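You operate a simulated robot arm through the tools that you are given. There is no shell and no other tool.

You are at the controls of a simulated two-armed robot. One attempt, no reset.

TASK
Rinse the suds off both boards with warm water.
Fine: Set the sink knob, turn the water on and use the wand; stand it back in its holder and turn the water off. Leave the boards in place and the drain lever closed.

It is judged by the outcome, as a careful person would: the job done as asked, and still so three seconds after it is handed in. It fails if anything else is knocked over, pushed out of place, dropped, spilled or broken.

THE ROBOT
Two 7-joint arms with fingered hands on one trunk that stands fixed in place. Base frame: the origin is at the foot of the trunk, x ahead of it, y to its left, z up. Units: m, rad, N and s.
The left shoulder is at [0.017, 0.268, 1.198], the right one opposite. Each reaches about 1.298 m from its shoulder. Payload 5 kg a hand.
Tool frame (each hand has its own): the origin (TCP) lies between the finger pads and is the grasp point; the fingertips stand 0.042 m ahead of it; z points along the fingers, y is the line along which they close. The gripper opens to 0.208 m; its body begins 0.119 m behind the TCP. The gripper is a hand of 4 fingers: y runs from the thumb to the fingers, the wrist lies at [0, 0, -0.317] in the tool frame.
Orientation is told as [roll, pitch, yaw] about the base's x, y, z axes, in that order, counted from this pose: with the fingers straight down and closing along the base's y, the tool's x points along the base's -x, its y along +y and its z along -z.

THE INTERFACE
- The arms move only by the tool jog_arm. It takes "left_rows", "right_rows" or both (then of equal length, played together; a hand with none holds still); each is text: rows parted by semicolons, each of 6 numbers parted by spaces: the shift along the tool's x, y, z in units of 40 mm (1.0 is 40 mm), then the turn, a rotation vector about the tool's x, y, z in units of 6 degrees (1.0 is 6 degrees). In form: tx ty tz wx wy wz; .... A call has 1 to 20 rows; each row shifts and turns the commanded pose from where the row before left it, along the tool's axes as they then stand. A call with a number of a shift or a turn outside -1 to 1 is refused whole. A row lasts 0.2 s, in which the tool goes at most 0.05 m and 0.15 rad; a call with a longer step from one row to the next is refused whole. Where a pose cannot be reached the arm comes as near as it can. A force on the tool above 40 N (or 10 N above the force at the start of the call, whichever is more), or a blocked arm, ends the call early, and 0.2 s more pass. In this call time passes only in rows, and 0.2 s behind the last. The reply holds the time, the measured pose of the TCP, the force on the tool along the base axes, the opening and the grip force, in the units named above and with some noise, with the torque about the TCP (base axes, N m) and any sound that the robot's microphone picked up.
- Cameras (640 x 400 px; columns grow to the right, rows downward): "scene" is now at [0.1379, -0.0036, 1.4346]; the picture's right is [-0.06, -1.00, -0.00], its down [-0.83, 0.05, -0.55] and it looks along [0.55, -0.03, -0.83] (base axes); focal length 271 px, centre (320, 200). "left" rides on the left gripper at [-0.093, 0.001, -0.146] in its tool frame; the picture's right is [-0.01, -1.00, 0.00], its down [0.84, -0.01, -0.54] and it looks along [0.54, -0.01, 0.84] (tool axes); focal length 280 px, centre (320, 200). "right" rides on the right gripper at [0.093, 0.001, -0.146] in its tool frame; the picture's right is [-0.01, 1.00, 0.00], its down [-0.84, -0.01, -0.54] and it looks along [-0.54, -0.01, 0.84] (tool axes); focal length 280 px, centre (320, 200). There is no depth. A picture from a camera that has moved, and an enlarged one, comes with that camera's place and axes in the base frame and with its lens.
- snapshot(camera): a new picture of that camera. The clock stands still meanwhile.
- raise_lower(by): moves the trunk up (or, below 0, down) by that many m; the arms and the scene camera ride with it, the base frame stays. It gives what a move gives, with no picture.
- finger_targets(finger1, finger2, finger3, thumb_bend, hand): sets how far each is bent, from 0 (flat) to 1 (curled in); at 0.3 the hand is open as for a grip, at 0.7 the pads meet at the TCP. One left out holds its place. A second passes; each finger stops where it meets its share of the squeeze, and holds until it gets a number again. It is the only way to open and close the hand. It gives what a move gives, with no picture; readings hold the bend of each and the force on the fingers (four entries, about 0 where the hand has none), thumb and palm.
- pan_tilt(pan, tilt): turns the head with the scene camera to pan (to the left, within 1.396 rad either way) and tilt (down, from -0.506 to 1.204), counted from straight ahead of the robot (the tilt from the chest, where the trunk bows). It gives what a move gives.
- inspect(camera, box): a new picture of the part [left, top, right, bottom] of that camera's present view, enlarged. The clock stands still meanwhile.
- sign_off(): hands the job in; it is judged then, once.

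Nothing tells you positions but the pictures and the camera data. Unless the task says otherwise, let go and move clear before handing in.

The tools are called after ">>>" as name(argument=value, ...) on one line, values as JSON. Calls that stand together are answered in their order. jog_arm: Moves the arms, as the interface text tells. Its arguments: {"type":"object","properties":{"left_rows":{"type":"string"},"right_rows":{"type":"string"}},"required":[]} The other tools are called the same way: raise_lower (by) moves the trunk up or down; finger_targets (finger1, finger2, finger3, thumb_bend, hand) moves the fingers one by one; pan_tilt (pan, tilt) turns the head that bears the scene camera; snapshot (camera) takes a picture; inspect (camera, box) takes an enlarged picture of a part of a camera's view; sign_off () hands the job in.

At the start:

```text
clock: 0.0
left_tcp_pos: [0.3022, 0.3061, 0.0846]
left_tool_rot: [0.437, -0.016, -1.754]
left_contact_force: [-1.0, -7.4, 133.3]
left_wrist_torque: [1.65, 9.43, 0.5]
left_grip_width: 0.2022
left_finger_force: 0.1
left_shape: jaw
left_bend: [0.3, 0.3, 0.37, 0.35]
left_finger forces: [0.0, 0.0, 62.4, 0.0, 71.3, 0.0]
right_tcp_pos: [0.302, -0.3063, 0.0834]
right_tool_rot: [0.436, 0.015, -1.387]
right_contact_force: [9.6, -3.0, 99.3]
right_wrist_torque: [-1.57, 5.51, 0.29]
right_grip_width: 0.2025
right_finger_force: 0.0
right_shape: jaw
right_bend: [0.3, 0.3, 0.41, 0.37]
right_finger forces: [0.0, 0.1, 43.3, 0.0, 56.1, 0.0]
trunk travel left (down, up): [-0.575, 0.046]
head pan, tilt (commanded): [-0.059, 0.988]
```

scene: 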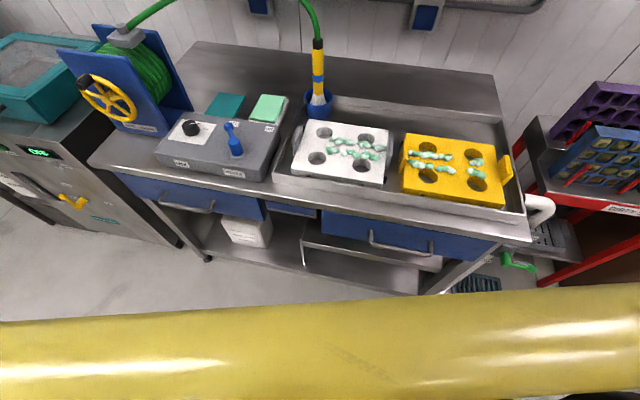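
right: 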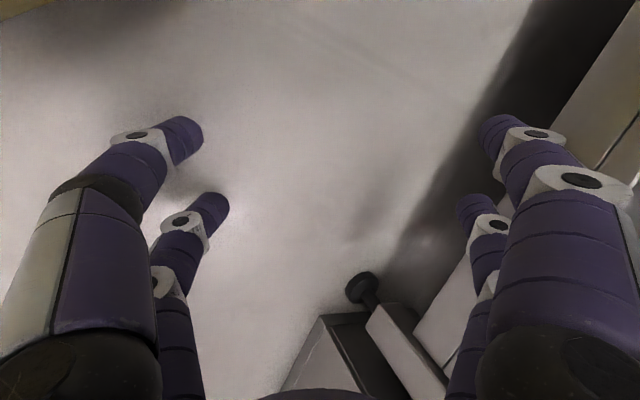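
left: 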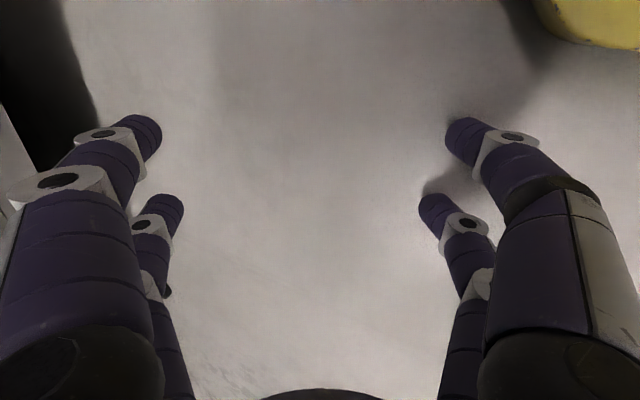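

The scene shows a workbench with a sink tray holding a white and a yellow board with suds, a wand in a blue holder behind, and a control box with a black knob and a blue lever. I'll look closer before moving; both hands seem to be resting on the floor.

>>> inspect(camera="scene", box=[140, 80, 300, 190])

>>> inspect(camera="scene", box=[270, 20, 430, 130])

>>> inspect(camera="scene", box=[270, 110, 560, 300])

>>> inspect(camera="scene", box=[0, 0, 300, 200])

```text
3.64 times, centred on (220, 135) of scene
camera zoom: at [0.1379, -0.0036, 1.4346], right [-0.06, -1.0, 0.0], down [-0.83, 0.05, -0.55], along [0.55, -0.03, -0.83], focal length 986 px, centre (684, 436)
```

zoom: 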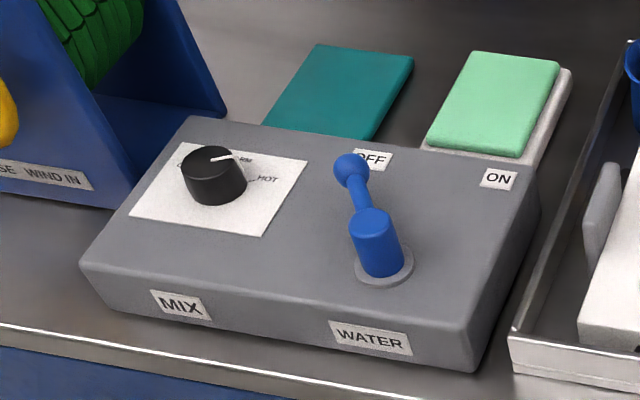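

```text
3.64 times, centred on (350, 75) of scene
camera zoom: at [0.1379, -0.0036, 1.4346], right [-0.06, -1.0, 0.0], down [-0.83, 0.05, -0.55], along [0.55, -0.03, -0.83], focal length 986 px, centre (211, 654)
```

zoom: 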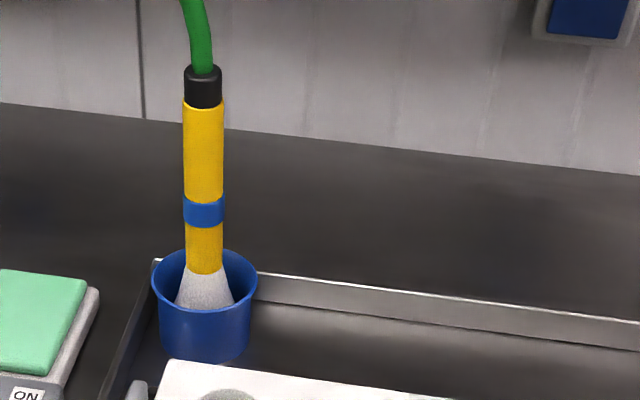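

```text
2.11 times, centred on (415, 205) of scene
camera zoom: at [0.1379, -0.0036, 1.4346], right [-0.06, -1.0, 0.0], down [-0.83, 0.05, -0.55], along [0.55, -0.03, -0.83], focal length 571 px, centre (120, 190)
```

zoom: 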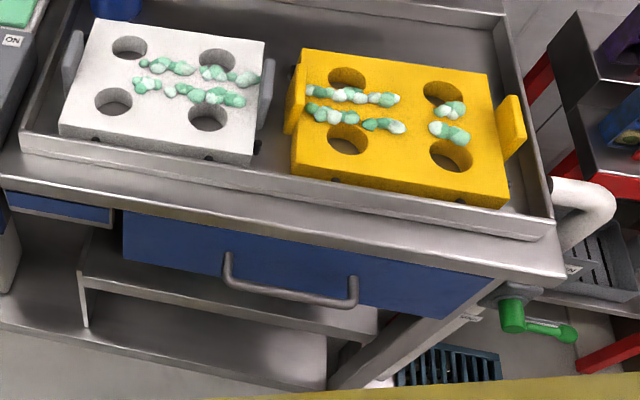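

```text
2.00 times, centred on (150, 100) of scene
camera zoom: at [0.1379, -0.0036, 1.4346], right [-0.06, -1.0, 0.0], down [-0.83, 0.05, -0.55], along [0.55, -0.03, -0.83], focal length 542 px, centre (660, 400)
```

zoom: 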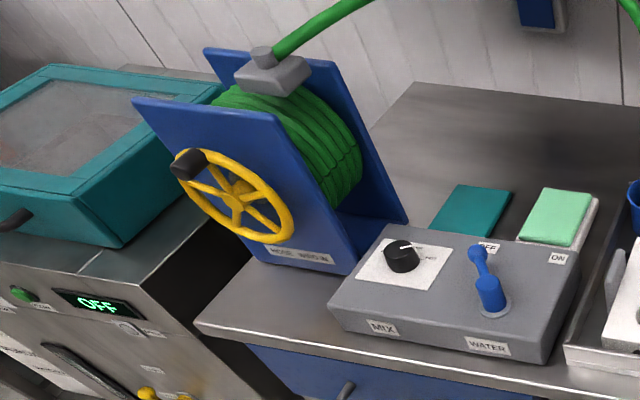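

The bench has the MIX knob, a WATER lever (OFF back-left, ON back-right), the wand upright in a blue holder at the sink's rear-left corner, and two boards in the sink. The hands press on the floor, so I'll raise the trunk slightly and re-view.

>>> raise_lower(by=0.045)

```text
clock: 0.9
left_tcp_pos: [0.3012, 0.3066, 0.1261]
left_tool_rot: [0.432, -0.018, -1.753]
left_contact_force: [0.2, 0.0, 0.6]
left_wrist_torque: [-0.02, 0.01, 0.02]
left_grip_width: 0.2076
left_finger_force: 0.0
left_shape: jaw
left_bend: [0.3, 0.3, 0.3, 0.3]
left_finger forces: [0.0, 0.0, 0.0, 0.0, 0.0, 0.0]
right_tcp_pos: [0.3018, -0.3064, 0.1258]
right_tool_rot: [0.433, 0.015, -1.387]
right_contact_force: [0.1, -0.5, -0.1]
right_wrist_torque: [0.01, 0.03, -0.01]
right_grip_width: 0.2077
right_finger_force: 0.1
right_shape: jaw
right_bend: [0.3, 0.3, 0.3, 0.3]
right_finger forces: [0.1, 0.0, 0.0, 0.0, 0.0, 0.1]
trunk travel left (down, up): [-0.62, 0.001]
head pan, tilt (commanded): [-0.059, 0.988]
```

The hands are now free of the floor. I'll take pictures from the new height for triangulating heights.

>>> snapshot(camera="scene")

>>> snapshot(camera="left")

>>> snapshot(camera="right")

```text
taken
camera scene: at [0.1408, -0.0028, 1.4783], right [-0.06, -1.0, 0.0], down [-0.83, 0.05, -0.55], along [0.55, -0.03, -0.83], focal length 271 px, centre (320, 200)
```

scene: 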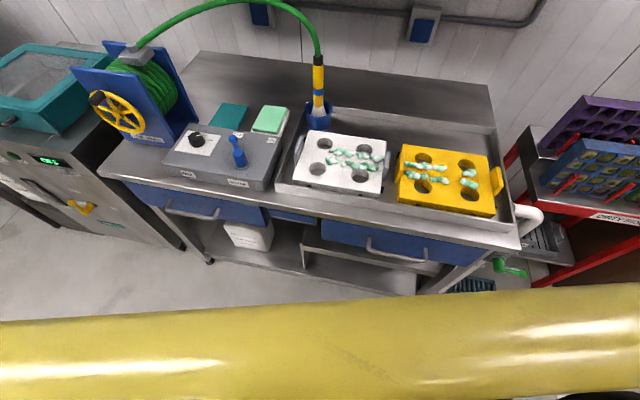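

```text
taken
camera left: at [0.2253, 0.2274, 0.2626], right [-0.9, 0.14, -0.42], down [-0.08, 0.88, 0.47], along [0.44, 0.45, -0.78], focal length 280 px, centre (320, 200)
```

left: 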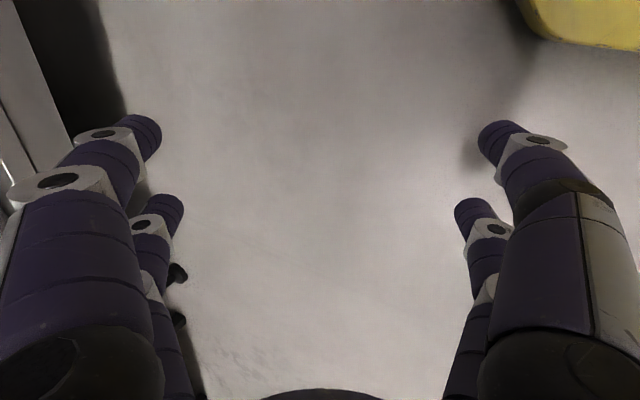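

```text
taken
camera right: at [0.2269, -0.2278, 0.2615], right [0.9, 0.14, 0.42], down [-0.08, -0.88, 0.47], along [0.44, -0.45, -0.78], focal length 280 px, centre (320, 200)
```

right: 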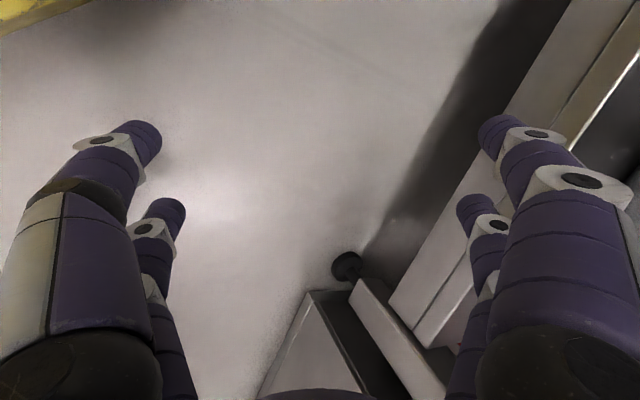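

The bench's front edge lies about x≈0.4–0.7 (skewed, nearer on the right), tops around z≈0.9. I'll lift both hands straight up, drawing the right one back a bit to stay clear of the bench edge.

>>> jog_arm(left_rows="0 0.42 -0.9 0 0 0;0 0.42 -0.9 0 0 0;0 0.42 -0.9 0 0 0;0 0.42 -0.9 0 0 0;0 0.42 -0.9 0 0 0;0 0.42 -0.9 0 0 0;0 0.42 -0.9 0 0 0;0 0.42 -0.9 0 0 0;0 0.42 -0.9 0 0 0;0 0.42 -0.9 0 0 0", right_rows="0.03 0.265 -0.92 0 0 0;0.03 0.265 -0.92 0 0 0;0.03 0.265 -0.92 0 0 0;0.03 0.265 -0.92 0 0 0;0.03 0.265 -0.92 0 0 0;0.03 0.265 -0.92 0 0 0;0.03 0.265 -0.92 0 0 0;0.03 0.265 -0.92 0 0 0;0.03 0.265 -0.92 0 0 0;0.03 0.265 -0.92 0 0 0")

>>> snapshot(camera="right")

>>> snapshot(camera="left")

```text
clock: 3.1
left_tcp_pos: [0.305, 0.3131, 0.5256]
left_tool_rot: [0.43, -0.016, -1.754]
left_contact_force: [-0.6, 1.1, 0.8]
left_wrist_torque: [0.02, -0.01, 0.01]
left_grip_width: 0.2076
left_finger_force: 0.1
left_shape: jaw
left_bend: [0.3, 0.3, 0.3, 0.3]
left_finger forces: [0.1, 0.1, 0.0, 0.1, 0.0, 0.1]
right_tcp_pos: [0.2452, -0.3117, 0.5066]
right_tool_rot: [0.432, 0.016, -1.389]
right_contact_force: [0.0, -0.1, -0.6]
right_wrist_torque: [0.04, -0.01, -0.01]
right_grip_width: 0.2079
right_finger_force: 0.0
right_shape: jaw
right_bend: [0.3, 0.3, 0.3, 0.3]
right_finger forces: [0.1, 0.0, 0.0, 0.0, 0.1, 0.0]
trunk travel left (down, up): [-0.62, 0.001]
head pan, tilt (commanded): [-0.059, 0.988]
```

```text
taken
camera right: at [0.1695, -0.2325, 0.6411], right [0.9, 0.14, 0.42], down [-0.08, -0.88, 0.47], along [0.44, -0.45, -0.78], focal length 280 px, centre (320, 200)
```

right: 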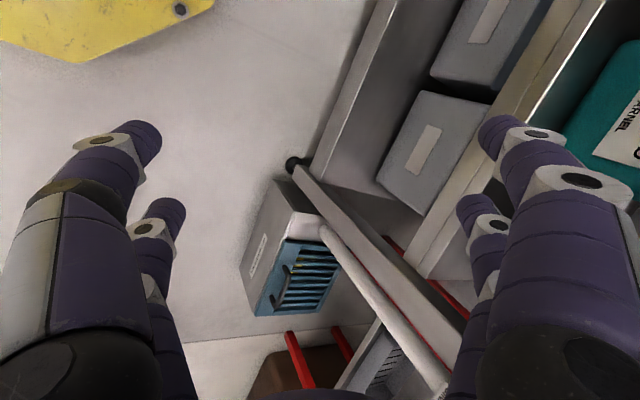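

```text
taken
camera left: at [0.2285, 0.234, 0.6602], right [-0.9, 0.14, -0.42], down [-0.08, 0.88, 0.47], along [0.44, 0.45, -0.78], focal length 280 px, centre (320, 200)
```

left: 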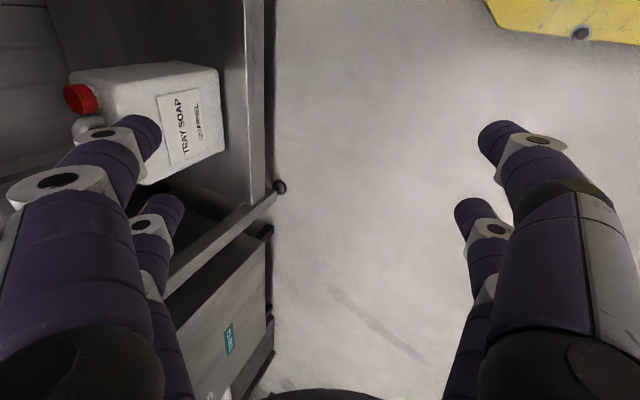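

Both hands are clear. I'll continue upward along the same lines.

>>> jog_arm(left_rows="0 0.42 -0.9 0 0 0;0 0.42 -0.9 0 0 0;0 0.42 -0.9 0 0 0;0 0.42 -0.9 0 0 0;0 0.42 -0.9 0 0 0;0 0.42 -0.9 0 0 0;0 0.42 -0.9 0 0 0;0 0.42 -0.9 0 0 0;0 0.42 -0.9 0 0 0;0 0.42 -0.9 0 0 0", right_rows="0.03 0.265 -0.92 0 0 0;0.03 0.265 -0.92 0 0 0;0.03 0.265 -0.92 0 0 0;0.03 0.265 -0.92 0 0 0;0.03 0.265 -0.92 0 0 0;0.03 0.265 -0.92 0 0 0;0.03 0.265 -0.92 0 0 0;0.03 0.265 -0.92 0 0 0;0.03 0.265 -0.92 0 0 0;0.03 0.265 -0.92 0 0 0")

>>> snapshot(camera="right")

>>> snapshot(camera="scene")

```text
clock: 5.3
left_tcp_pos: [0.4574, 0.3118, 0.7391]
left_tool_rot: [0.426, -0.017, -1.753]
left_contact_force: [-13.1, 2.8, -9.1]
left_wrist_torque: [-0.13, 0.79, 0.36]
left_grip_width: 0.2068
left_finger_force: 0.2
left_shape: jaw
left_bend: [0.3, 0.41, 0.3, 0.3]
left_finger forces: [0.0, 15.5, 0.0, 0.0, 0.0, 0.1]
left hand out of reach, approached as far as the arm can: row 3, 4, 5, 6, 7, 8, 9, 10
right_tcp_pos: [0.2328, -0.3129, 0.5877]
right_tool_rot: [0.432, 0.015, -1.386]
right_contact_force: [0.0, -1.1, -0.3]
right_wrist_torque: [0.01, 0.0, -0.03]
right_grip_width: 0.2078
right_finger_force: 0.1
right_shape: jaw
right_bend: [0.3, 0.3, 0.3, 0.3]
right_finger forces: [0.0, 0.1, 0.0, 0.0, 0.0, 0.1]
right hand out of reach, approached as far as the arm can: row 3, 4, 5, 6, 7, 8, 9, 10
trunk travel left (down, up): [-0.62, 0.001]
head pan, tilt (commanded): [-0.059, 0.988]
```

```text
taken
camera right: at [0.1571, -0.2339, 0.7216], right [0.9, 0.15, 0.42], down [-0.08, -0.88, 0.47], along [0.44, -0.45, -0.78], focal length 280 px, centre (320, 200)
```

right: 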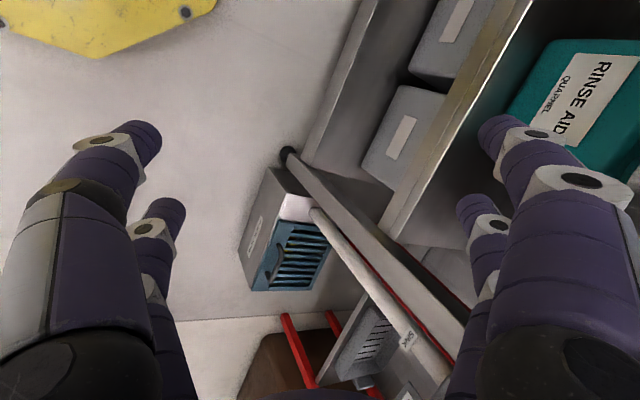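

```text
taken
camera scene: at [0.1405, -0.0025, 1.4786], right [-0.06, -1.0, 0.0], down [-0.83, 0.05, -0.55], along [0.55, -0.03, -0.83], focal length 271 px, centre (320, 200)
```

scene: 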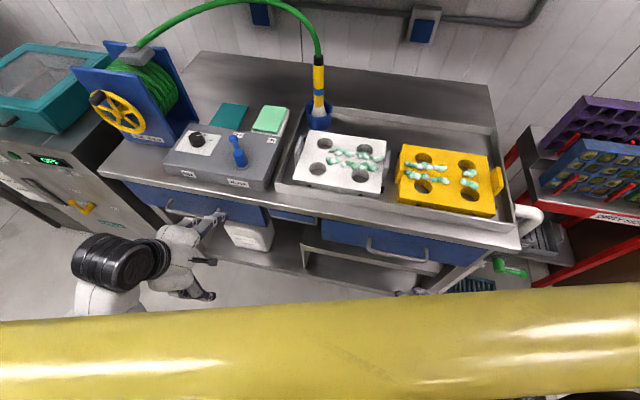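

The left hand ran out of its reach and drifted forward, touching something by the drawer lightly. Let me see what it touches before backing it off.

>>> snapshot(camera="left")

>>> inspect(camera="scene", box=[60, 160, 300, 310])

```text
taken
camera left: at [0.3815, 0.2329, 0.8751], right [-0.9, 0.14, -0.41], down [-0.08, 0.88, 0.47], along [0.43, 0.45, -0.78], focal length 280 px, centre (320, 200)
```

left: 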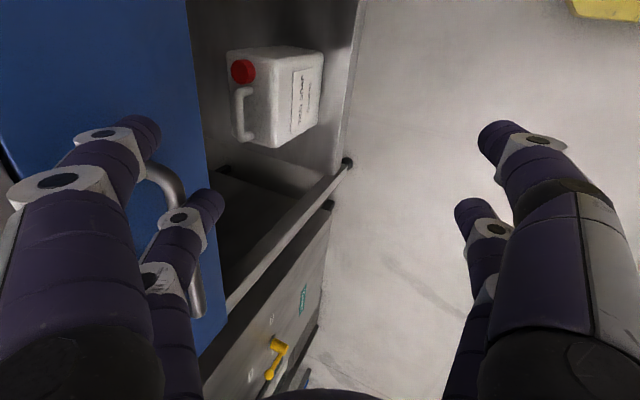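

```text
2.67 times, centred on (180, 235) of scene
camera zoom: at [0.1405, -0.0025, 1.4786], right [-0.06, -1.0, 0.0], down [-0.83, 0.05, -0.55], along [0.55, -0.03, -0.83], focal length 723 px, centre (693, 107)
```

zoom: 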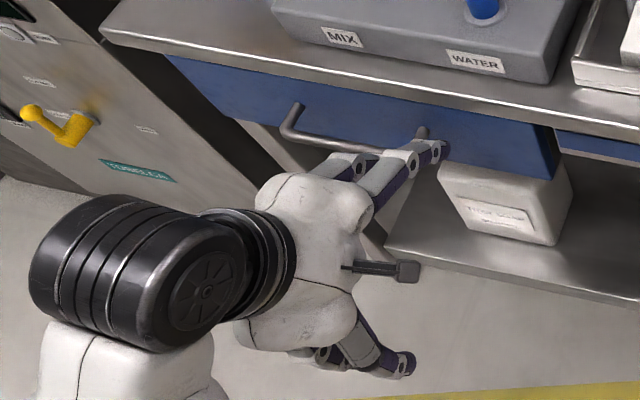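

Finger 2 is pressing the front/underside of the drawer handle. I'll reverse gently, back and down, and check where the command base is.

>>> jog_arm(left_rows="-0.07 -0.46 0.065 0 0 0;-0.07 -0.46 0.065 0 0 0")

```text
clock: 5.9
left_tcp_pos: [0.4386, 0.3093, 0.7133]
left_tool_rot: [0.433, -0.017, -1.757]
left_contact_force: [-0.2, -0.1, -0.4]
left_wrist_torque: [0.04, 0.0, -0.01]
left_grip_width: 0.2081
left_finger_force: 0.0
left_shape: jaw
left_bend: [0.3, 0.3, 0.3, 0.3]
left_finger forces: [0.1, 0.2, 0.0, 0.0, 0.1, 0.0]
left hand out of reach, approached as far as the arm can: row 1, 2
right_tcp_pos: [0.2316, -0.313, 0.5866]
right_tool_rot: [0.432, 0.016, -1.388]
right_contact_force: [-0.3, 0.2, 0.1]
right_wrist_torque: [0.03, 0.0, 0.01]
right_grip_width: 0.2078
right_finger_force: 0.1
right_shape: jaw
right_bend: [0.3, 0.3, 0.3, 0.3]
right_finger forces: [0.0, 0.1, 0.0, 0.0, 0.1, 0.1]
trunk travel left (down, up): [-0.62, 0.001]
head pan, tilt (commanded): [-0.059, 0.988]
```

Free of the handle now. I'll look to both sides to find a clear path for bringing the arms up and around.

>>> pan_tilt(pan=1.0, tilt=0.9)

>>> snapshot(camera="scene")

>>> pan_tilt(pan=-1.0, tilt=0.9)

>>> snapshot(camera="scene")

```text
clock: 7.2
left_tcp_pos: [0.4376, 0.3112, 0.7126]
left_tool_rot: [0.43, -0.019, -1.755]
left_contact_force: [0.1, -0.3, 0.0]
left_wrist_torque: [0.02, 0.04, 0.03]
left_grip_width: 0.2078
left_finger_force: 0.0
left_shape: jaw
left_bend: [0.3, 0.3, 0.3, 0.3]
left_finger forces: [0.1, 0.0, 0.0, 0.0, 0.0, 0.0]
right_tcp_pos: [0.2314, -0.3131, 0.5877]
right_tool_rot: [0.432, 0.015, -1.386]
right_contact_force: [-0.4, -0.2, 1.7]
right_wrist_torque: [0.01, 0.01, 0.01]
right_grip_width: 0.2079
right_finger_force: 0.2
right_shape: jaw
right_bend: [0.3, 0.3, 0.3, 0.3]
right_finger forces: [0.0, 0.0, 0.0, 0.0, 0.0, 0.0]
trunk travel left (down, up): [-0.62, 0.001]
head pan, tilt (commanded): [1.0, 0.901]
```

```text
taken
camera scene: at [0.1116, 0.0648, 1.485], right [0.84, -0.54, 0.0], down [-0.42, -0.66, -0.62], along [0.34, 0.52, -0.78], focal length 271 px, centre (320, 200)
```

scene: 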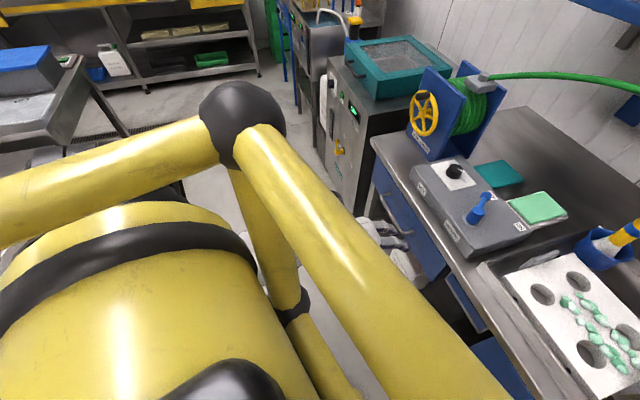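

```text
clock: 9.1
left_tcp_pos: [0.4383, 0.3115, 0.7132]
left_tool_rot: [0.43, -0.017, -1.753]
left_contact_force: [0.1, -0.3, -0.1]
left_wrist_torque: [-0.03, -0.02, -0.02]
left_grip_width: 0.2081
left_finger_force: 0.0
left_shape: jaw
left_bend: [0.3, 0.3, 0.3, 0.3]
left_finger forces: [0.0, 0.1, 0.0, 0.0, 0.0, 0.0]
right_tcp_pos: [0.2318, -0.3128, 0.5868]
right_tool_rot: [0.433, 0.015, -1.386]
right_contact_force: [-0.8, -0.7, 0.5]
right_wrist_torque: [-0.01, -0.01, 0.02]
right_grip_width: 0.2078
right_finger_force: 0.1
right_shape: jaw
right_bend: [0.3, 0.3, 0.3, 0.3]
right_finger forces: [0.0, 0.1, 0.0, 0.0, 0.1, 0.1]
trunk travel left (down, up): [-0.62, 0.001]
head pan, tilt (commanded): [-1.0, 0.901]
```

```text
taken
camera scene: at [0.1116, -0.0622, 1.485], right [-0.84, -0.54, 0.0], down [-0.42, 0.66, -0.62], along [0.34, -0.52, -0.78], focal length 271 px, centre (320, 200)
```

scene: 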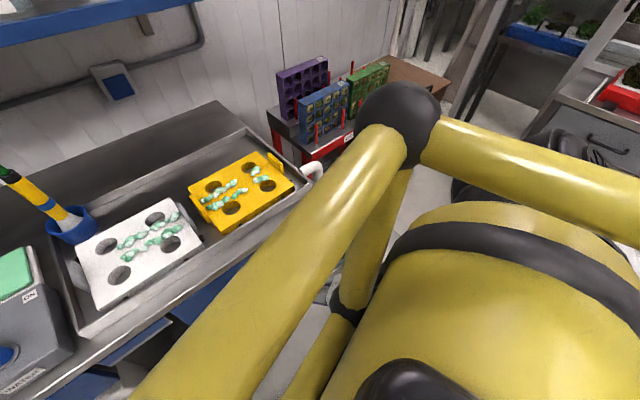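

The yellow tubing is the robot's own head guard, riding with the trunk, and the wrist can't fold closer than about 0.385 m to the shoulder. I'll straighten the left hand and move it slightly outward, and take the right hand back and out to the side, clear of the bench corner and drain lever.

>>> jog_arm(left_rows="0.79 -0.48 -0.22 1 0 0;0.79 -0.5 -0.17 1 0 0;0.79 -0.52 -0.1 1 0 0;0.79 -0.53 -0.05 1 0 0;0 0 0 0 0 0;0 0 0 0 0 0", right_rows="-0.76 -0.636 -0.294 0 0 0;-0.76 -0.636 -0.294 0 0 0;-0.76 -0.636 -0.294 0 0 0;-0.76 -0.636 -0.294 0 0 0;-0.76 -0.636 -0.294 0 0 0;-0.76 -0.636 -0.294 0 0 0")

>>> snapshot(camera="right")

>>> snapshot(camera="left")

>>> snapshot(camera="scene")

```text
clock: 10.5
left_tcp_pos: [0.3774, 0.4509, 0.7087]
left_tool_rot: [0.014, -0.017, -1.753]
left_contact_force: [-0.6, -0.1, 0.1]
left_wrist_torque: [-0.06, -0.05, -0.04]
left_grip_width: 0.208
left_finger_force: 0.1
left_shape: jaw
left_bend: [0.3, 0.3, 0.3, 0.3]
left_finger forces: [0.1, 0.0, 0.0, 0.1, 0.0, 0.0]
right_tcp_pos: [0.0999, -0.5234, 0.5851]
right_tool_rot: [0.436, 0.016, -1.387]
right_contact_force: [0.0, 1.1, 0.6]
right_wrist_torque: [0.03, 0.0, 0.01]
right_grip_width: 0.208
right_finger_force: 0.2
right_shape: jaw
right_bend: [0.3, 0.3, 0.3, 0.3]
right_finger forces: [0.0, 0.0, 0.0, 0.0, 0.1, 0.0]
trunk travel left (down, up): [-0.62, 0.001]
head pan, tilt (commanded): [-1.0, 0.901]
```

```text
taken
camera right: at [0.0249, -0.4444, 0.7189], right [0.9, 0.14, 0.42], down [-0.08, -0.88, 0.47], along [0.44, -0.45, -0.78], focal length 280 px, centre (320, 200)
```

right: 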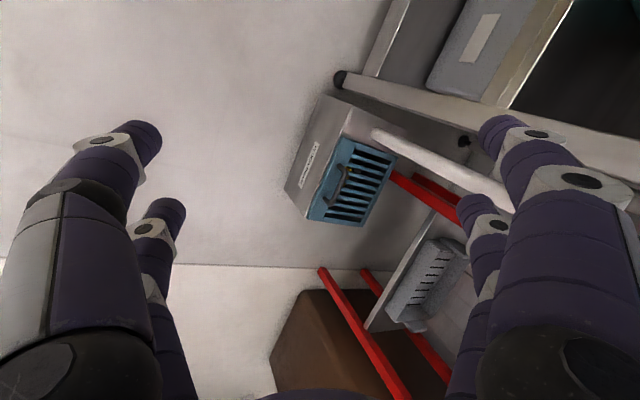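

```text
taken
camera left: at [0.3599, 0.361, 0.8576], right [-0.99, 0.17, -0.01], down [0.14, 0.84, 0.52], along [0.1, 0.51, -0.85], focal length 280 px, centre (320, 200)
```

left: 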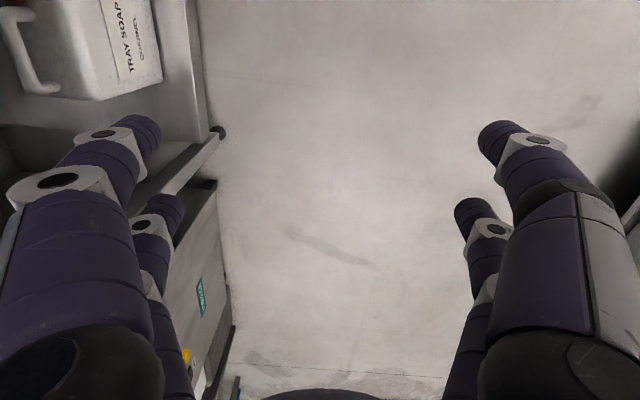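

```text
taken
camera scene: at [0.1106, -0.0617, 1.4851], right [-0.84, -0.54, 0.0], down [-0.42, 0.66, -0.62], along [0.34, -0.52, -0.78], focal length 271 px, centre (320, 200)
```

scene: 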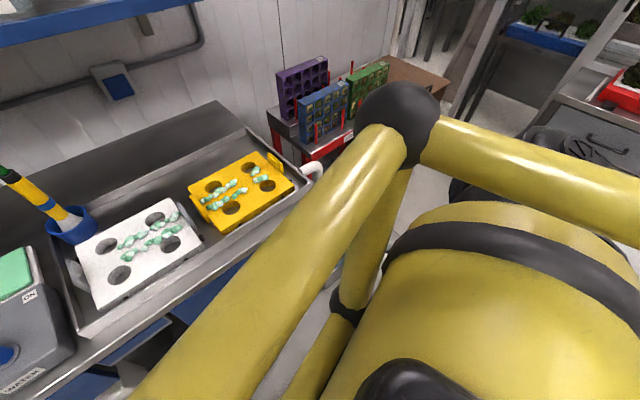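

Both moved as intended. Next: left straight up over its free space in front of the bench; right further out to the side, then up.

>>> jog_arm(left_rows="0 0 -1 0 0 0;0 0 -1 0 0 0;0 0 -1 0 0 0;0 0 -1 0 0 0;0 0 -1 0 0 0;0 0 -1 0 0 0;0 0 -1 0 0 0;0 0 -1 0 0 0;0 0 -1 0 0 0;0 0 -1 0 0 0", right_rows="-0.98 -0.16 -0.08 0 0 0;-0.98 -0.16 -0.08 0 0 0;-0.98 -0.16 -0.08 0 0 0;-0.98 -0.16 -0.08 0 0 0;0 0.42 -0.9 0 0 0;0 0.42 -0.9 0 0 0;0 0.42 -0.9 0 0 0;0 0.42 -0.9 0 0 0;0 0.42 -0.9 0 0 0;0 0.42 -0.9 0 0 0")

>>> snapshot(camera="right")

>>> snapshot(camera="left")

```text
clock: 12.7
left_tcp_pos: [0.3806, 0.4613, 1.1107]
left_tool_rot: [0.013, -0.015, -1.754]
left_contact_force: [0.6, 0.4, -1.3]
left_wrist_torque: [0.01, -0.01, 0.01]
left_grip_width: 0.2079
left_finger_force: 0.1
left_shape: jaw
left_bend: [0.3, 0.3, 0.3, 0.3]
left_finger forces: [0.1, 0.0, 0.0, 0.0, 0.0, 0.1]
left hand out of reach, approached as far as the arm can: row 5
right_tcp_pos: [0.1007, -0.6844, 0.8228]
right_tool_rot: [0.433, 0.019, -1.387]
right_contact_force: [0.6, 0.0, 0.0]
right_wrist_torque: [-0.01, 0.04, 0.05]
right_grip_width: 0.2081
right_finger_force: 0.0
right_shape: jaw
right_bend: [0.3, 0.3, 0.3, 0.3]
right_finger forces: [0.1, 0.0, 0.0, 0.0, 0.1, 0.0]
trunk travel left (down, up): [-0.62, 0.001]
head pan, tilt (commanded): [-1.0, 0.901]
```

```text
taken
camera right: at [0.027, -0.607, 0.9567], right [0.9, 0.14, 0.42], down [-0.08, -0.88, 0.47], along [0.44, -0.45, -0.78], focal length 280 px, centre (320, 200)
```

right: 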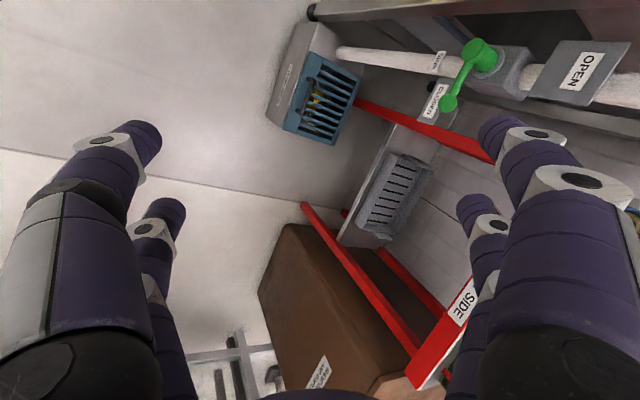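

```text
taken
camera left: at [0.3629, 0.3707, 1.2578], right [-0.99, 0.17, -0.01], down [0.14, 0.84, 0.52], along [0.1, 0.52, -0.85], focal length 280 px, centre (320, 200)
```

left: 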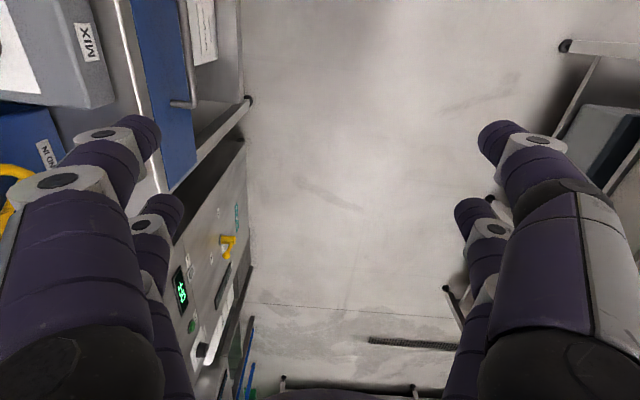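

Over the sides now: I can see the green drain lever on "CLOSED", which I'll keep well clear of. Next I lift the right hand further, and turn the left hand so its camera faces the control box.

>>> jog_arm(left_rows="0 0 -0.9 0 0 0;0 0 -0.9 0 0 0;0 0 -0.9 0 0 0;0 0 -0.9 0 0 0;0 0 0 0 0 1;0 0 0 0 0 1;0 0 0 0 0 1;0 0 0 0 0 1;0 0 0 0 0 1;0 0 0 0 0 1;0 0 0 0 0 1;0 0 0 0 0 1;0 0 0 0 0 1;0 0 0 0 0 1;0 0 0 0 0 1;0 0 0 0 0 1;0 0 0 0 0 1", right_rows="0 0.42 -0.9 0 0 0;0 0.42 -0.9 0 0 0;0 0.42 -0.9 0 0 0;0 0.42 -0.9 0 0 0;0 0.42 -0.9 0 0 0;0 0.42 -0.9 0 0 0;0 0.42 -0.9 0 0 0;0 0.42 -0.9 0 0 0;0 0.42 -0.9 0 0 0;0 0 0 1 0 0;0 0 0 1 0 0;0 0 0 1 0 0;0 0 0 1 0 0;0 0 0 0 0 1;0 0 0 0 0 1;0 0 0 0 0 1;0 0 0 0 0 1")

>>> snapshot(camera="left")

>>> snapshot(camera="right")

```text
clock: 16.3
left_tcp_pos: [0.379, 0.4623, 1.2517]
left_tool_rot: [0.019, 0.01, -3.117]
left_contact_force: [0.5, 0.4, -1.0]
left_wrist_torque: [0.02, -0.02, -0.02]
left_grip_width: 0.2081
left_finger_force: 0.2
left_shape: jaw
left_bend: [0.3, 0.3, 0.3, 0.3]
left_finger forces: [0.1, 0.0, 0.0, 0.0, 0.0, 0.0]
right_tcp_pos: [0.1827, -0.672, 1.0397]
right_tool_rot: [0.009, 0.023, -1.809]
right_contact_force: [0.0, -0.4, 0.1]
right_wrist_torque: [0.0, 0.02, 0.02]
right_grip_width: 0.2076
right_finger_force: 0.0
right_shape: jaw
right_bend: [0.3, 0.3, 0.3, 0.3]
right_finger forces: [0.0, 0.0, 0.0, 0.0, 0.1, 0.1]
right hand out of reach, approached as far as the arm can: row 2, 3, 10, 11, 12, 13, 14
trunk travel left (down, up): [-0.62, 0.001]
head pan, tilt (commanded): [-1.0, 0.901]
```

```text
taken
camera left: at [0.2827, 0.4608, 1.3985], right [-0.04, 1.0, -0.02], down [0.84, 0.04, 0.55], along [0.55, 0.01, -0.84], focal length 280 px, centre (320, 200)
```

left: 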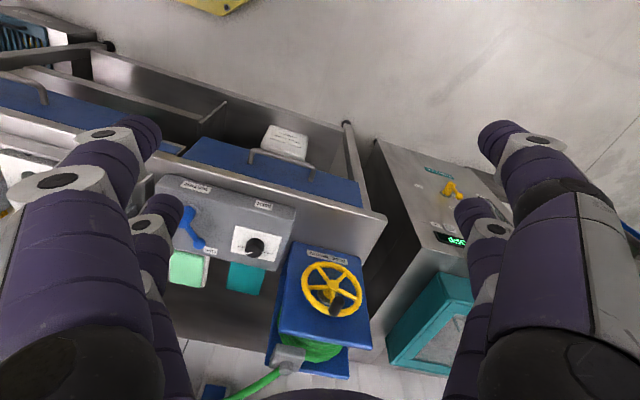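

```text
taken
camera right: at [0.2037, -0.5849, 1.1865], right [0.97, -0.25, 0.01], down [-0.22, -0.83, 0.52], along [-0.12, -0.51, -0.85], focal length 280 px, centre (320, 200)
```

right: 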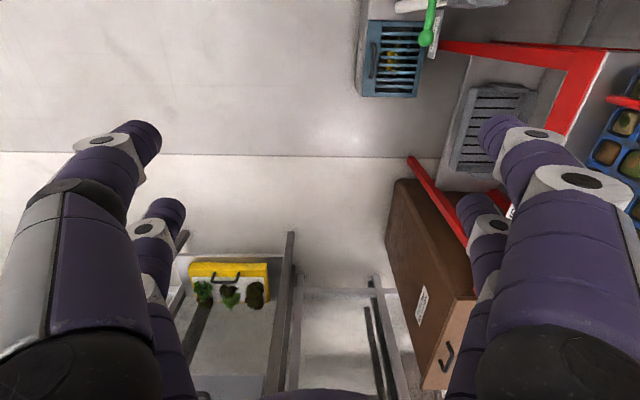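

The left camera now sees the control box well; the knob triangulates to about (0.74, 0.32, 0.92). I'll turn the head back to the bench and take enlarged views for accurate positions.

>>> pan_tilt(pan=0.0, tilt=0.8)

>>> snapshot(camera="scene")

>>> inspect(camera="left", box=[140, 160, 320, 300])

>>> inspect(camera="scene", box=[150, 120, 310, 230])

>>> inspect(camera="scene", box=[270, 80, 520, 240])

```text
clock: 17.6
left_tcp_pos: [0.3777, 0.4631, 1.2539]
left_tool_rot: [0.019, 0.01, -3.116]
left_contact_force: [0.2, 0.1, -0.1]
left_wrist_torque: [0.0, -0.03, 0.01]
left_grip_width: 0.2082
left_finger_force: 0.2
left_shape: jaw
left_bend: [0.3, 0.3, 0.3, 0.3]
left_finger forces: [0.0, 0.0, 0.0, 0.0, 0.0, 0.1]
right_tcp_pos: [0.1814, -0.6729, 1.0389]
right_tool_rot: [0.008, 0.023, -1.806]
right_contact_force: [0.1, -0.3, 0.1]
right_wrist_torque: [-0.03, -0.01, -0.01]
right_grip_width: 0.2077
right_finger_force: 0.1
right_shape: jaw
right_bend: [0.3, 0.3, 0.3, 0.3]
right_finger forces: [0.0, 0.1, 0.1, 0.1, 0.0, 0.1]
trunk travel left (down, up): [-0.62, 0.001]
head pan, tilt (commanded): [0.0, 0.799]
```

```text
taken
camera scene: at [0.1514, 0.0012, 1.4929], right [0.0, -1.0, 0.0], down [-0.72, 0.0, -0.7], along [0.7, 0.0, -0.72], focal length 271 px, centre (320, 200)
```

scene: 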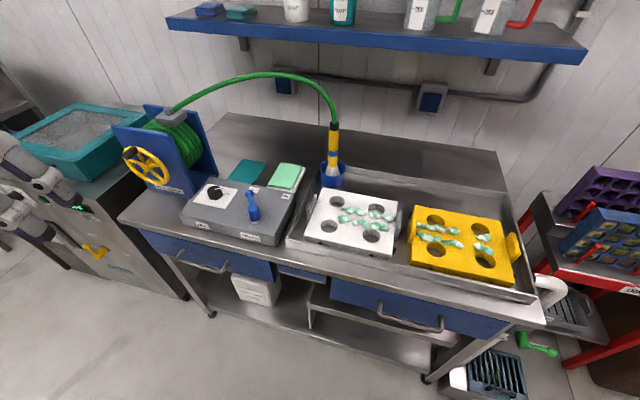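

```text
2.86 times, centred on (230, 230) of left
camera zoom: at [0.2826, 0.4608, 1.3985], right [-0.04, 1.0, -0.02], down [0.84, 0.04, 0.55], along [0.55, 0.01, -0.84], focal length 801 px, centre (577, 114)
```

zoom: 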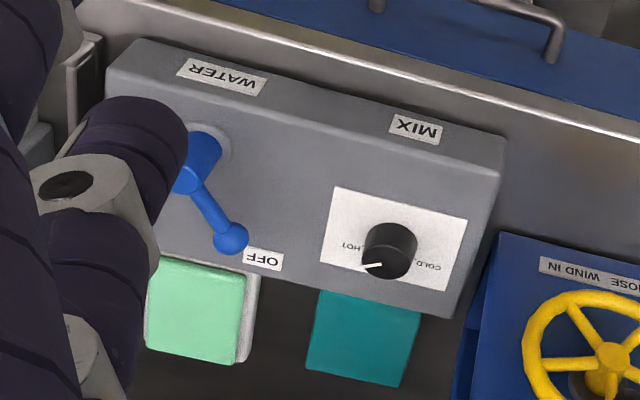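

```text
3.64 times, centred on (230, 175) of scene
camera zoom: at [0.1514, 0.0012, 1.4929], right [0.0, -1.0, 0.0], down [-0.72, 0.0, -0.7], along [0.7, 0.0, -0.72], focal length 986 px, centre (647, 291)
```

zoom: 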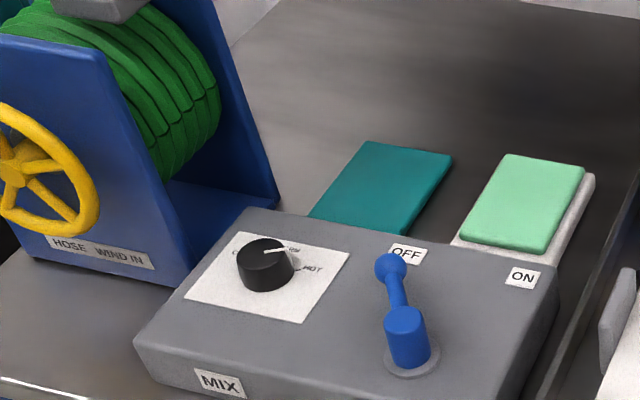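

```text
2.50 times, centred on (395, 160) of scene
camera zoom: at [0.1514, 0.0012, 1.4929], right [0.0, -1.0, 0.0], down [-0.72, 0.0, -0.7], along [0.7, 0.0, -0.72], focal length 678 px, centre (132, 300)
```

zoom: 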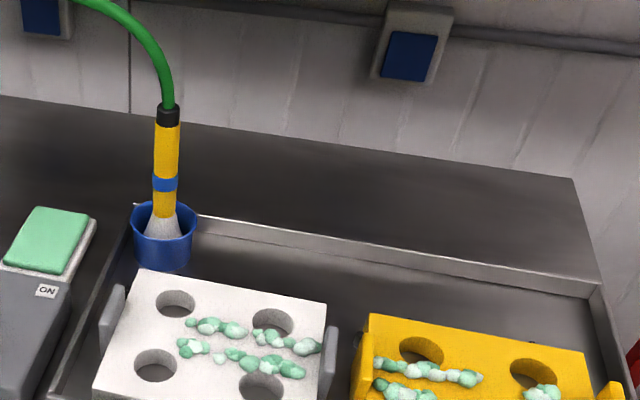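

The MIX dial reads COLD–…–HOT with the middle label hidden behind the knob, and the water lever points to OFF. I'll bring the left camera nearer to read the dial and start raising/turning the right hand.

>>> jog_arm(left_rows="0.77 0.47 0.29 0 0 0;0.77 0.47 0.29 0 0 0;0.77 0.47 0.29 0 0 0;0.77 0.47 0.29 0 0 0;0.77 0.47 0.29 0 0 0;0.77 0.47 0.29 0 0 0;0.77 0.47 0.29 0 0 0;0.77 0.47 0.29 0 0 0;0.77 0.47 0.29 0 0 0", right_rows="0 0 -1 0 0 0;0 0 -1 0 0 0;0 0 -1 0 0 0;0 0 -1 0 0 0;0 0 0 0 0 1;0 0 0 0 0 1;0 0 0 0 0 1;0 0 0 0 0 1;0 0 0 0 0 1")

>>> snapshot(camera="left")

>>> snapshot(camera="scene")

```text
clock: 19.6
left_tcp_pos: [0.6613, 0.2978, 1.1546]
left_tool_rot: [0.02, 0.011, -3.116]
left_contact_force: [-0.5, -0.1, -0.3]
left_wrist_torque: [0.04, 0.02, 0.02]
left_grip_width: 0.2077
left_finger_force: 0.0
left_shape: jaw
left_bend: [0.3, 0.3, 0.3, 0.3]
left_finger forces: [0.0, 0.0, 0.1, 0.0, 0.0, 0.0]
right_tcp_pos: [0.2434, -0.6321, 1.0906]
right_tool_rot: [-0.005, 0.026, -2.331]
right_contact_force: [0.5, -0.4, -0.6]
right_wrist_torque: [0.07, 0.09, 0.03]
right_grip_width: 0.2079
right_finger_force: 0.0
right_shape: jaw
right_bend: [0.3, 0.3, 0.3, 0.3]
right_finger forces: [0.0, 0.1, 0.0, 0.0, 0.0, 0.0]
right hand out of reach, approached as far as the arm can: row 1, 2, 3, 4
trunk travel left (down, up): [-0.62, 0.001]
head pan, tilt (commanded): [0.0, 0.799]
```

```text
taken
camera left: at [0.5663, 0.2967, 1.2995], right [-0.04, 1.0, -0.02], down [0.84, 0.04, 0.55], along [0.55, 0.01, -0.84], focal length 280 px, centre (320, 200)
```

left: 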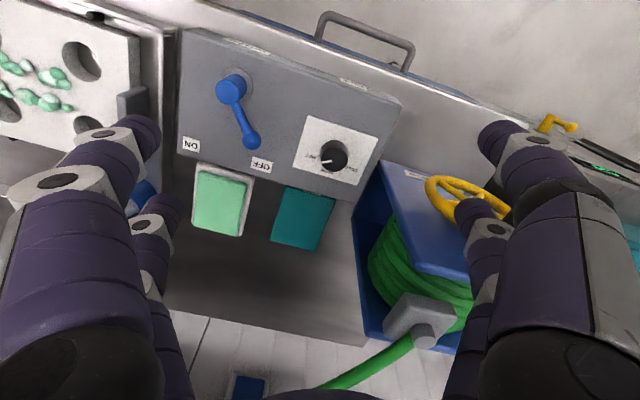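

```text
taken
camera scene: at [0.1519, 0.0005, 1.4927], right [0.0, -1.0, 0.0], down [-0.72, 0.0, -0.7], along [0.7, 0.0, -0.72], focal length 271 px, centre (320, 200)
```

scene: 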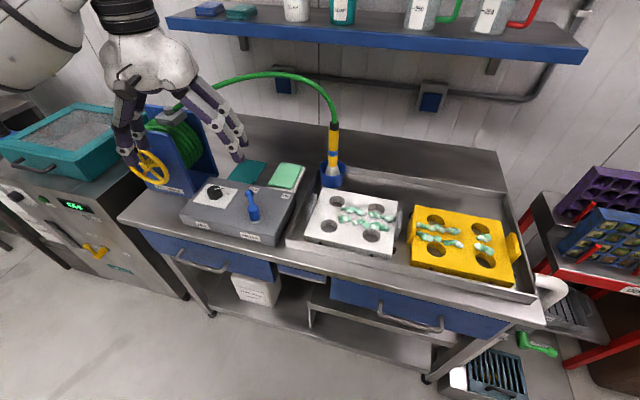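

>>> inspect(camera="left", box=[290, 110, 386, 200])

>>> inspect(camera="left", box=[170, 50, 300, 180])

>>> snapshot(camera="right")

```text
4.44 times, centred on (338, 155) of left
camera zoom: at [0.5663, 0.2967, 1.2995], right [-0.04, 1.0, -0.02], down [0.84, 0.04, 0.55], along [0.55, 0.01, -0.84], focal length 1246 px, centre (240, 400)
```

zoom: 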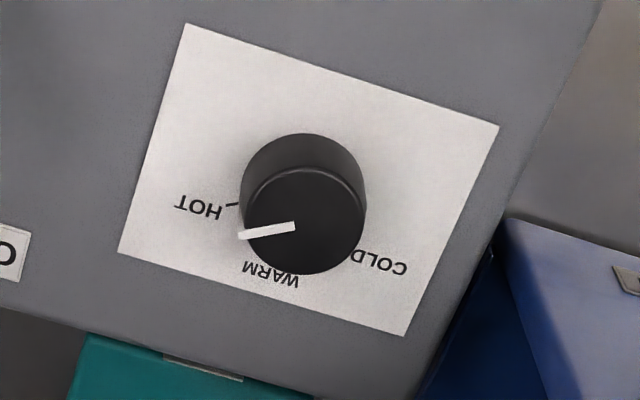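

```text
3.08 times, centred on (235, 115) of left
camera zoom: at [0.5663, 0.2967, 1.2995], right [-0.04, 1.0, -0.02], down [0.84, 0.04, 0.55], along [0.55, 0.01, -0.84], focal length 863 px, centre (582, 462)
```

zoom: 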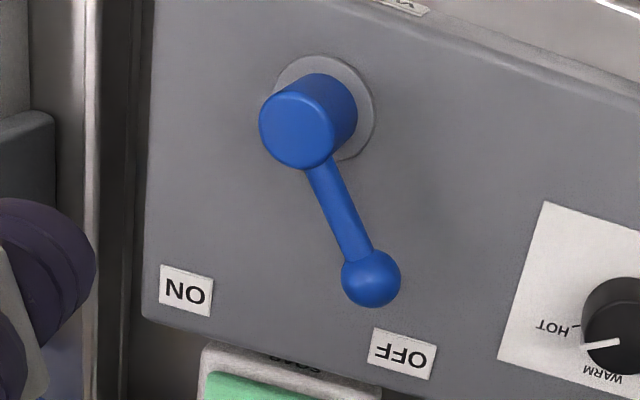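

```text
taken
camera right: at [0.3067, -0.5691, 1.2387], right [0.71, -0.7, 0.0], down [-0.6, -0.61, 0.52], along [-0.36, -0.37, -0.86], focal length 280 px, centre (320, 200)
```

right: 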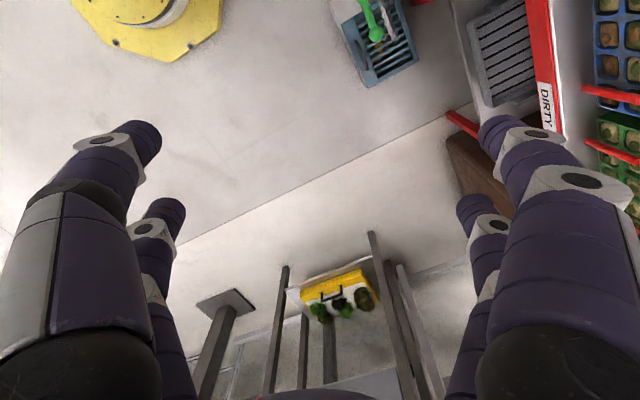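

The dial reads COLD–WARM–HOT, with the pointer near HOT, so it must turn roughly 60° counter-clockwise (seen from above) to WARM. I'll check which fingers oppose each other by bending one at a time.

>>> finger_targets(hand="left", finger1=0.65, finger3=0.5)

>>> snapshot(camera="left")

>>> inspect(camera="scene", box=[80, 0, 280, 200])

```text
clock: 20.6
left_tcp_pos: [0.6614, 0.2997, 1.1541]
left_tool_rot: [0.02, 0.011, -3.115]
left_contact_force: [0.4, -0.2, -1.0]
left_wrist_torque: [0.0, 0.03, 0.01]
left_grip_width: 0.1269
left_finger_force: 0.0
left_shape: fingers
left_bend: [0.65, 0.3, 0.5, 0.3]
left_finger forces: [0.1, 0.1, 0.1, 0.1, 0.0, 0.0]
right_tcp_pos: [0.2437, -0.6323, 1.0911]
right_tool_rot: [-0.003, 0.025, -2.329]
right_contact_force: [0.0, 0.1, 0.0]
right_wrist_torque: [-0.04, 0.05, -0.01]
right_grip_width: 0.2076
right_finger_force: 0.1
right_shape: jaw
right_bend: [0.3, 0.3, 0.3, 0.3]
right_finger forces: [0.0, 0.0, 0.1, 0.1, 0.1, 0.0]
trunk travel left (down, up): [-0.62, 0.001]
head pan, tilt (commanded): [0.0, 0.799]
```

```text
taken
camera left: at [0.5656, 0.2977, 1.2998], right [-0.04, 1.0, -0.02], down [0.84, 0.04, 0.55], along [0.55, 0.01, -0.84], focal length 280 px, centre (320, 200)
```

left: 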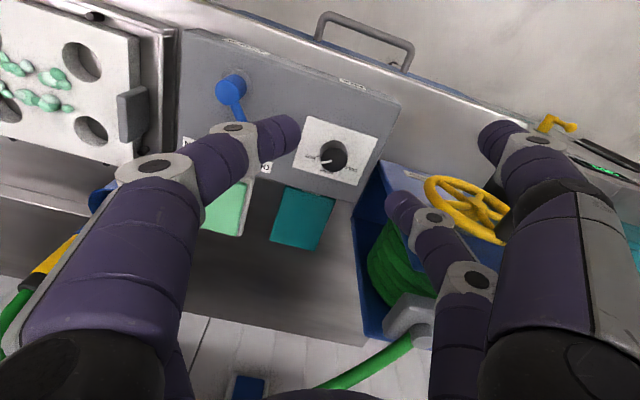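

```text
2.00 times, centred on (180, 100) of scene
camera zoom: at [0.1517, 0.0014, 1.4929], right [0.0, -1.0, 0.0], down [-0.72, 0.0, -0.7], along [0.7, 0.0, -0.72], focal length 542 px, centre (600, 400)
```

zoom: 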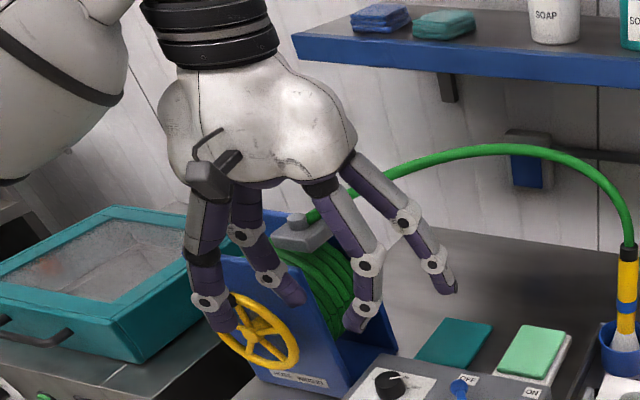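

Finger1 opposes the thumb (camera side) and finger2 opposes finger3 (far side). I'll plan to turn the knob with the finger2/finger3 pair, so I'll see how the other two look when curled away.

>>> finger_targets(hand="left", finger1=1.0, finger2=0.55, finger3=0.55, thumb_bend=0.3)

>>> finger_targets(hand="left", thumb_bend=1.0)

>>> snapshot(camera="left")

>>> inspect(camera="scene", box=[80, 0, 280, 200])

```text
clock: 21.6
left_tcp_pos: [0.6601, 0.2985, 1.1551]
left_tool_rot: [0.018, 0.01, -3.116]
left_contact_force: [-0.8, 0.2, -0.1]
left_wrist_torque: [0.0, -0.02, -0.03]
left_grip_width: 0.0987
left_finger_force: 0.2
left_shape: fingers
left_bend: [1.0, 0.55, 0.55, 0.3]
left_finger forces: [0.0, 0.1, 0.0, 0.0, 0.1, 0.1]
right_tcp_pos: [0.2423, -0.6326, 1.0909]
right_tool_rot: [-0.005, 0.027, -2.33]
right_contact_force: [-0.1, 0.1, -0.2]
right_wrist_torque: [0.01, 0.03, 0.0]
right_grip_width: 0.2078
right_finger_force: 0.0
right_shape: jaw
right_bend: [0.3, 0.3, 0.3, 0.3]
right_finger forces: [0.1, 0.0, 0.1, 0.1, 0.0, 0.1]
trunk travel left (down, up): [-0.62, 0.001]
head pan, tilt (commanded): [0.0, 0.799]
```

```text
clock: 22.6
left_tcp_pos: [0.6615, 0.299, 1.1537]
left_tool_rot: [0.019, 0.009, -3.114]
left_contact_force: [-0.4, 0.0, -0.1]
left_wrist_torque: [0.01, 0.01, 0.01]
left_grip_width: 0.055
left_finger_force: 0.0
left_shape: fingers
left_bend: [1.0, 0.55, 0.55, 0.84]
left_finger forces: [0.1, 0.0, 0.0, 0.0, 0.0, 0.1]
right_tcp_pos: [0.2413, -0.6322, 1.0913]
right_tool_rot: [-0.004, 0.025, -2.331]
right_contact_force: [0.6, 0.1, -0.1]
right_wrist_torque: [-0.01, 0.0, 0.0]
right_grip_width: 0.2077
right_finger_force: 0.1
right_shape: jaw
right_bend: [0.3, 0.3, 0.3, 0.3]
right_finger forces: [0.1, 0.1, 0.0, 0.0, 0.0, 0.1]
trunk travel left (down, up): [-0.62, 0.001]
head pan, tilt (commanded): [0.0, 0.799]
```

```text
taken
camera left: at [0.5654, 0.2976, 1.2999], right [-0.04, 1.0, -0.02], down [0.84, 0.04, 0.55], along [0.55, 0.01, -0.84], focal length 280 px, centre (320, 200)
```

left: 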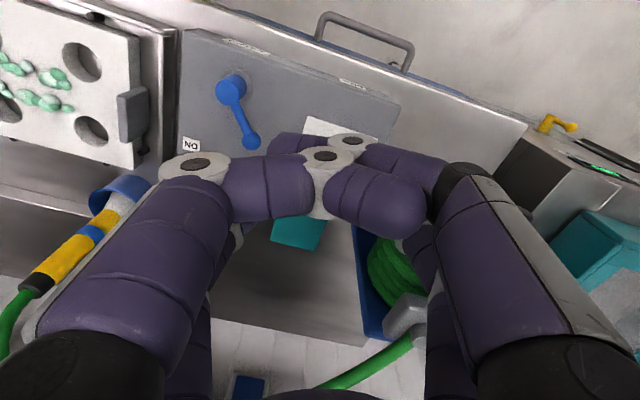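

```text
2.00 times, centred on (180, 100) of scene
camera zoom: at [0.1514, 0.0013, 1.4929], right [0.0, -1.0, 0.0], down [-0.72, 0.0, -0.7], along [0.7, 0.0, -0.72], focal length 542 px, centre (600, 400)
```

zoom: 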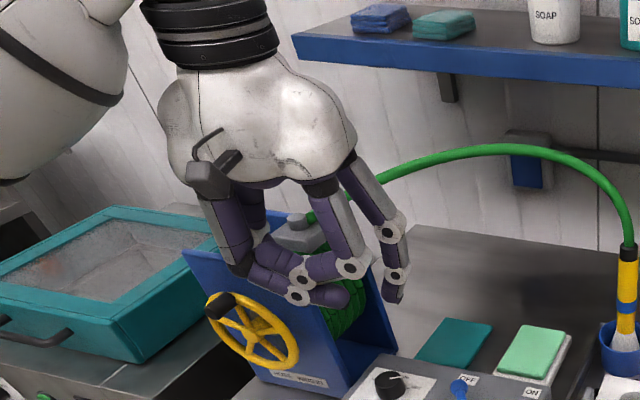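

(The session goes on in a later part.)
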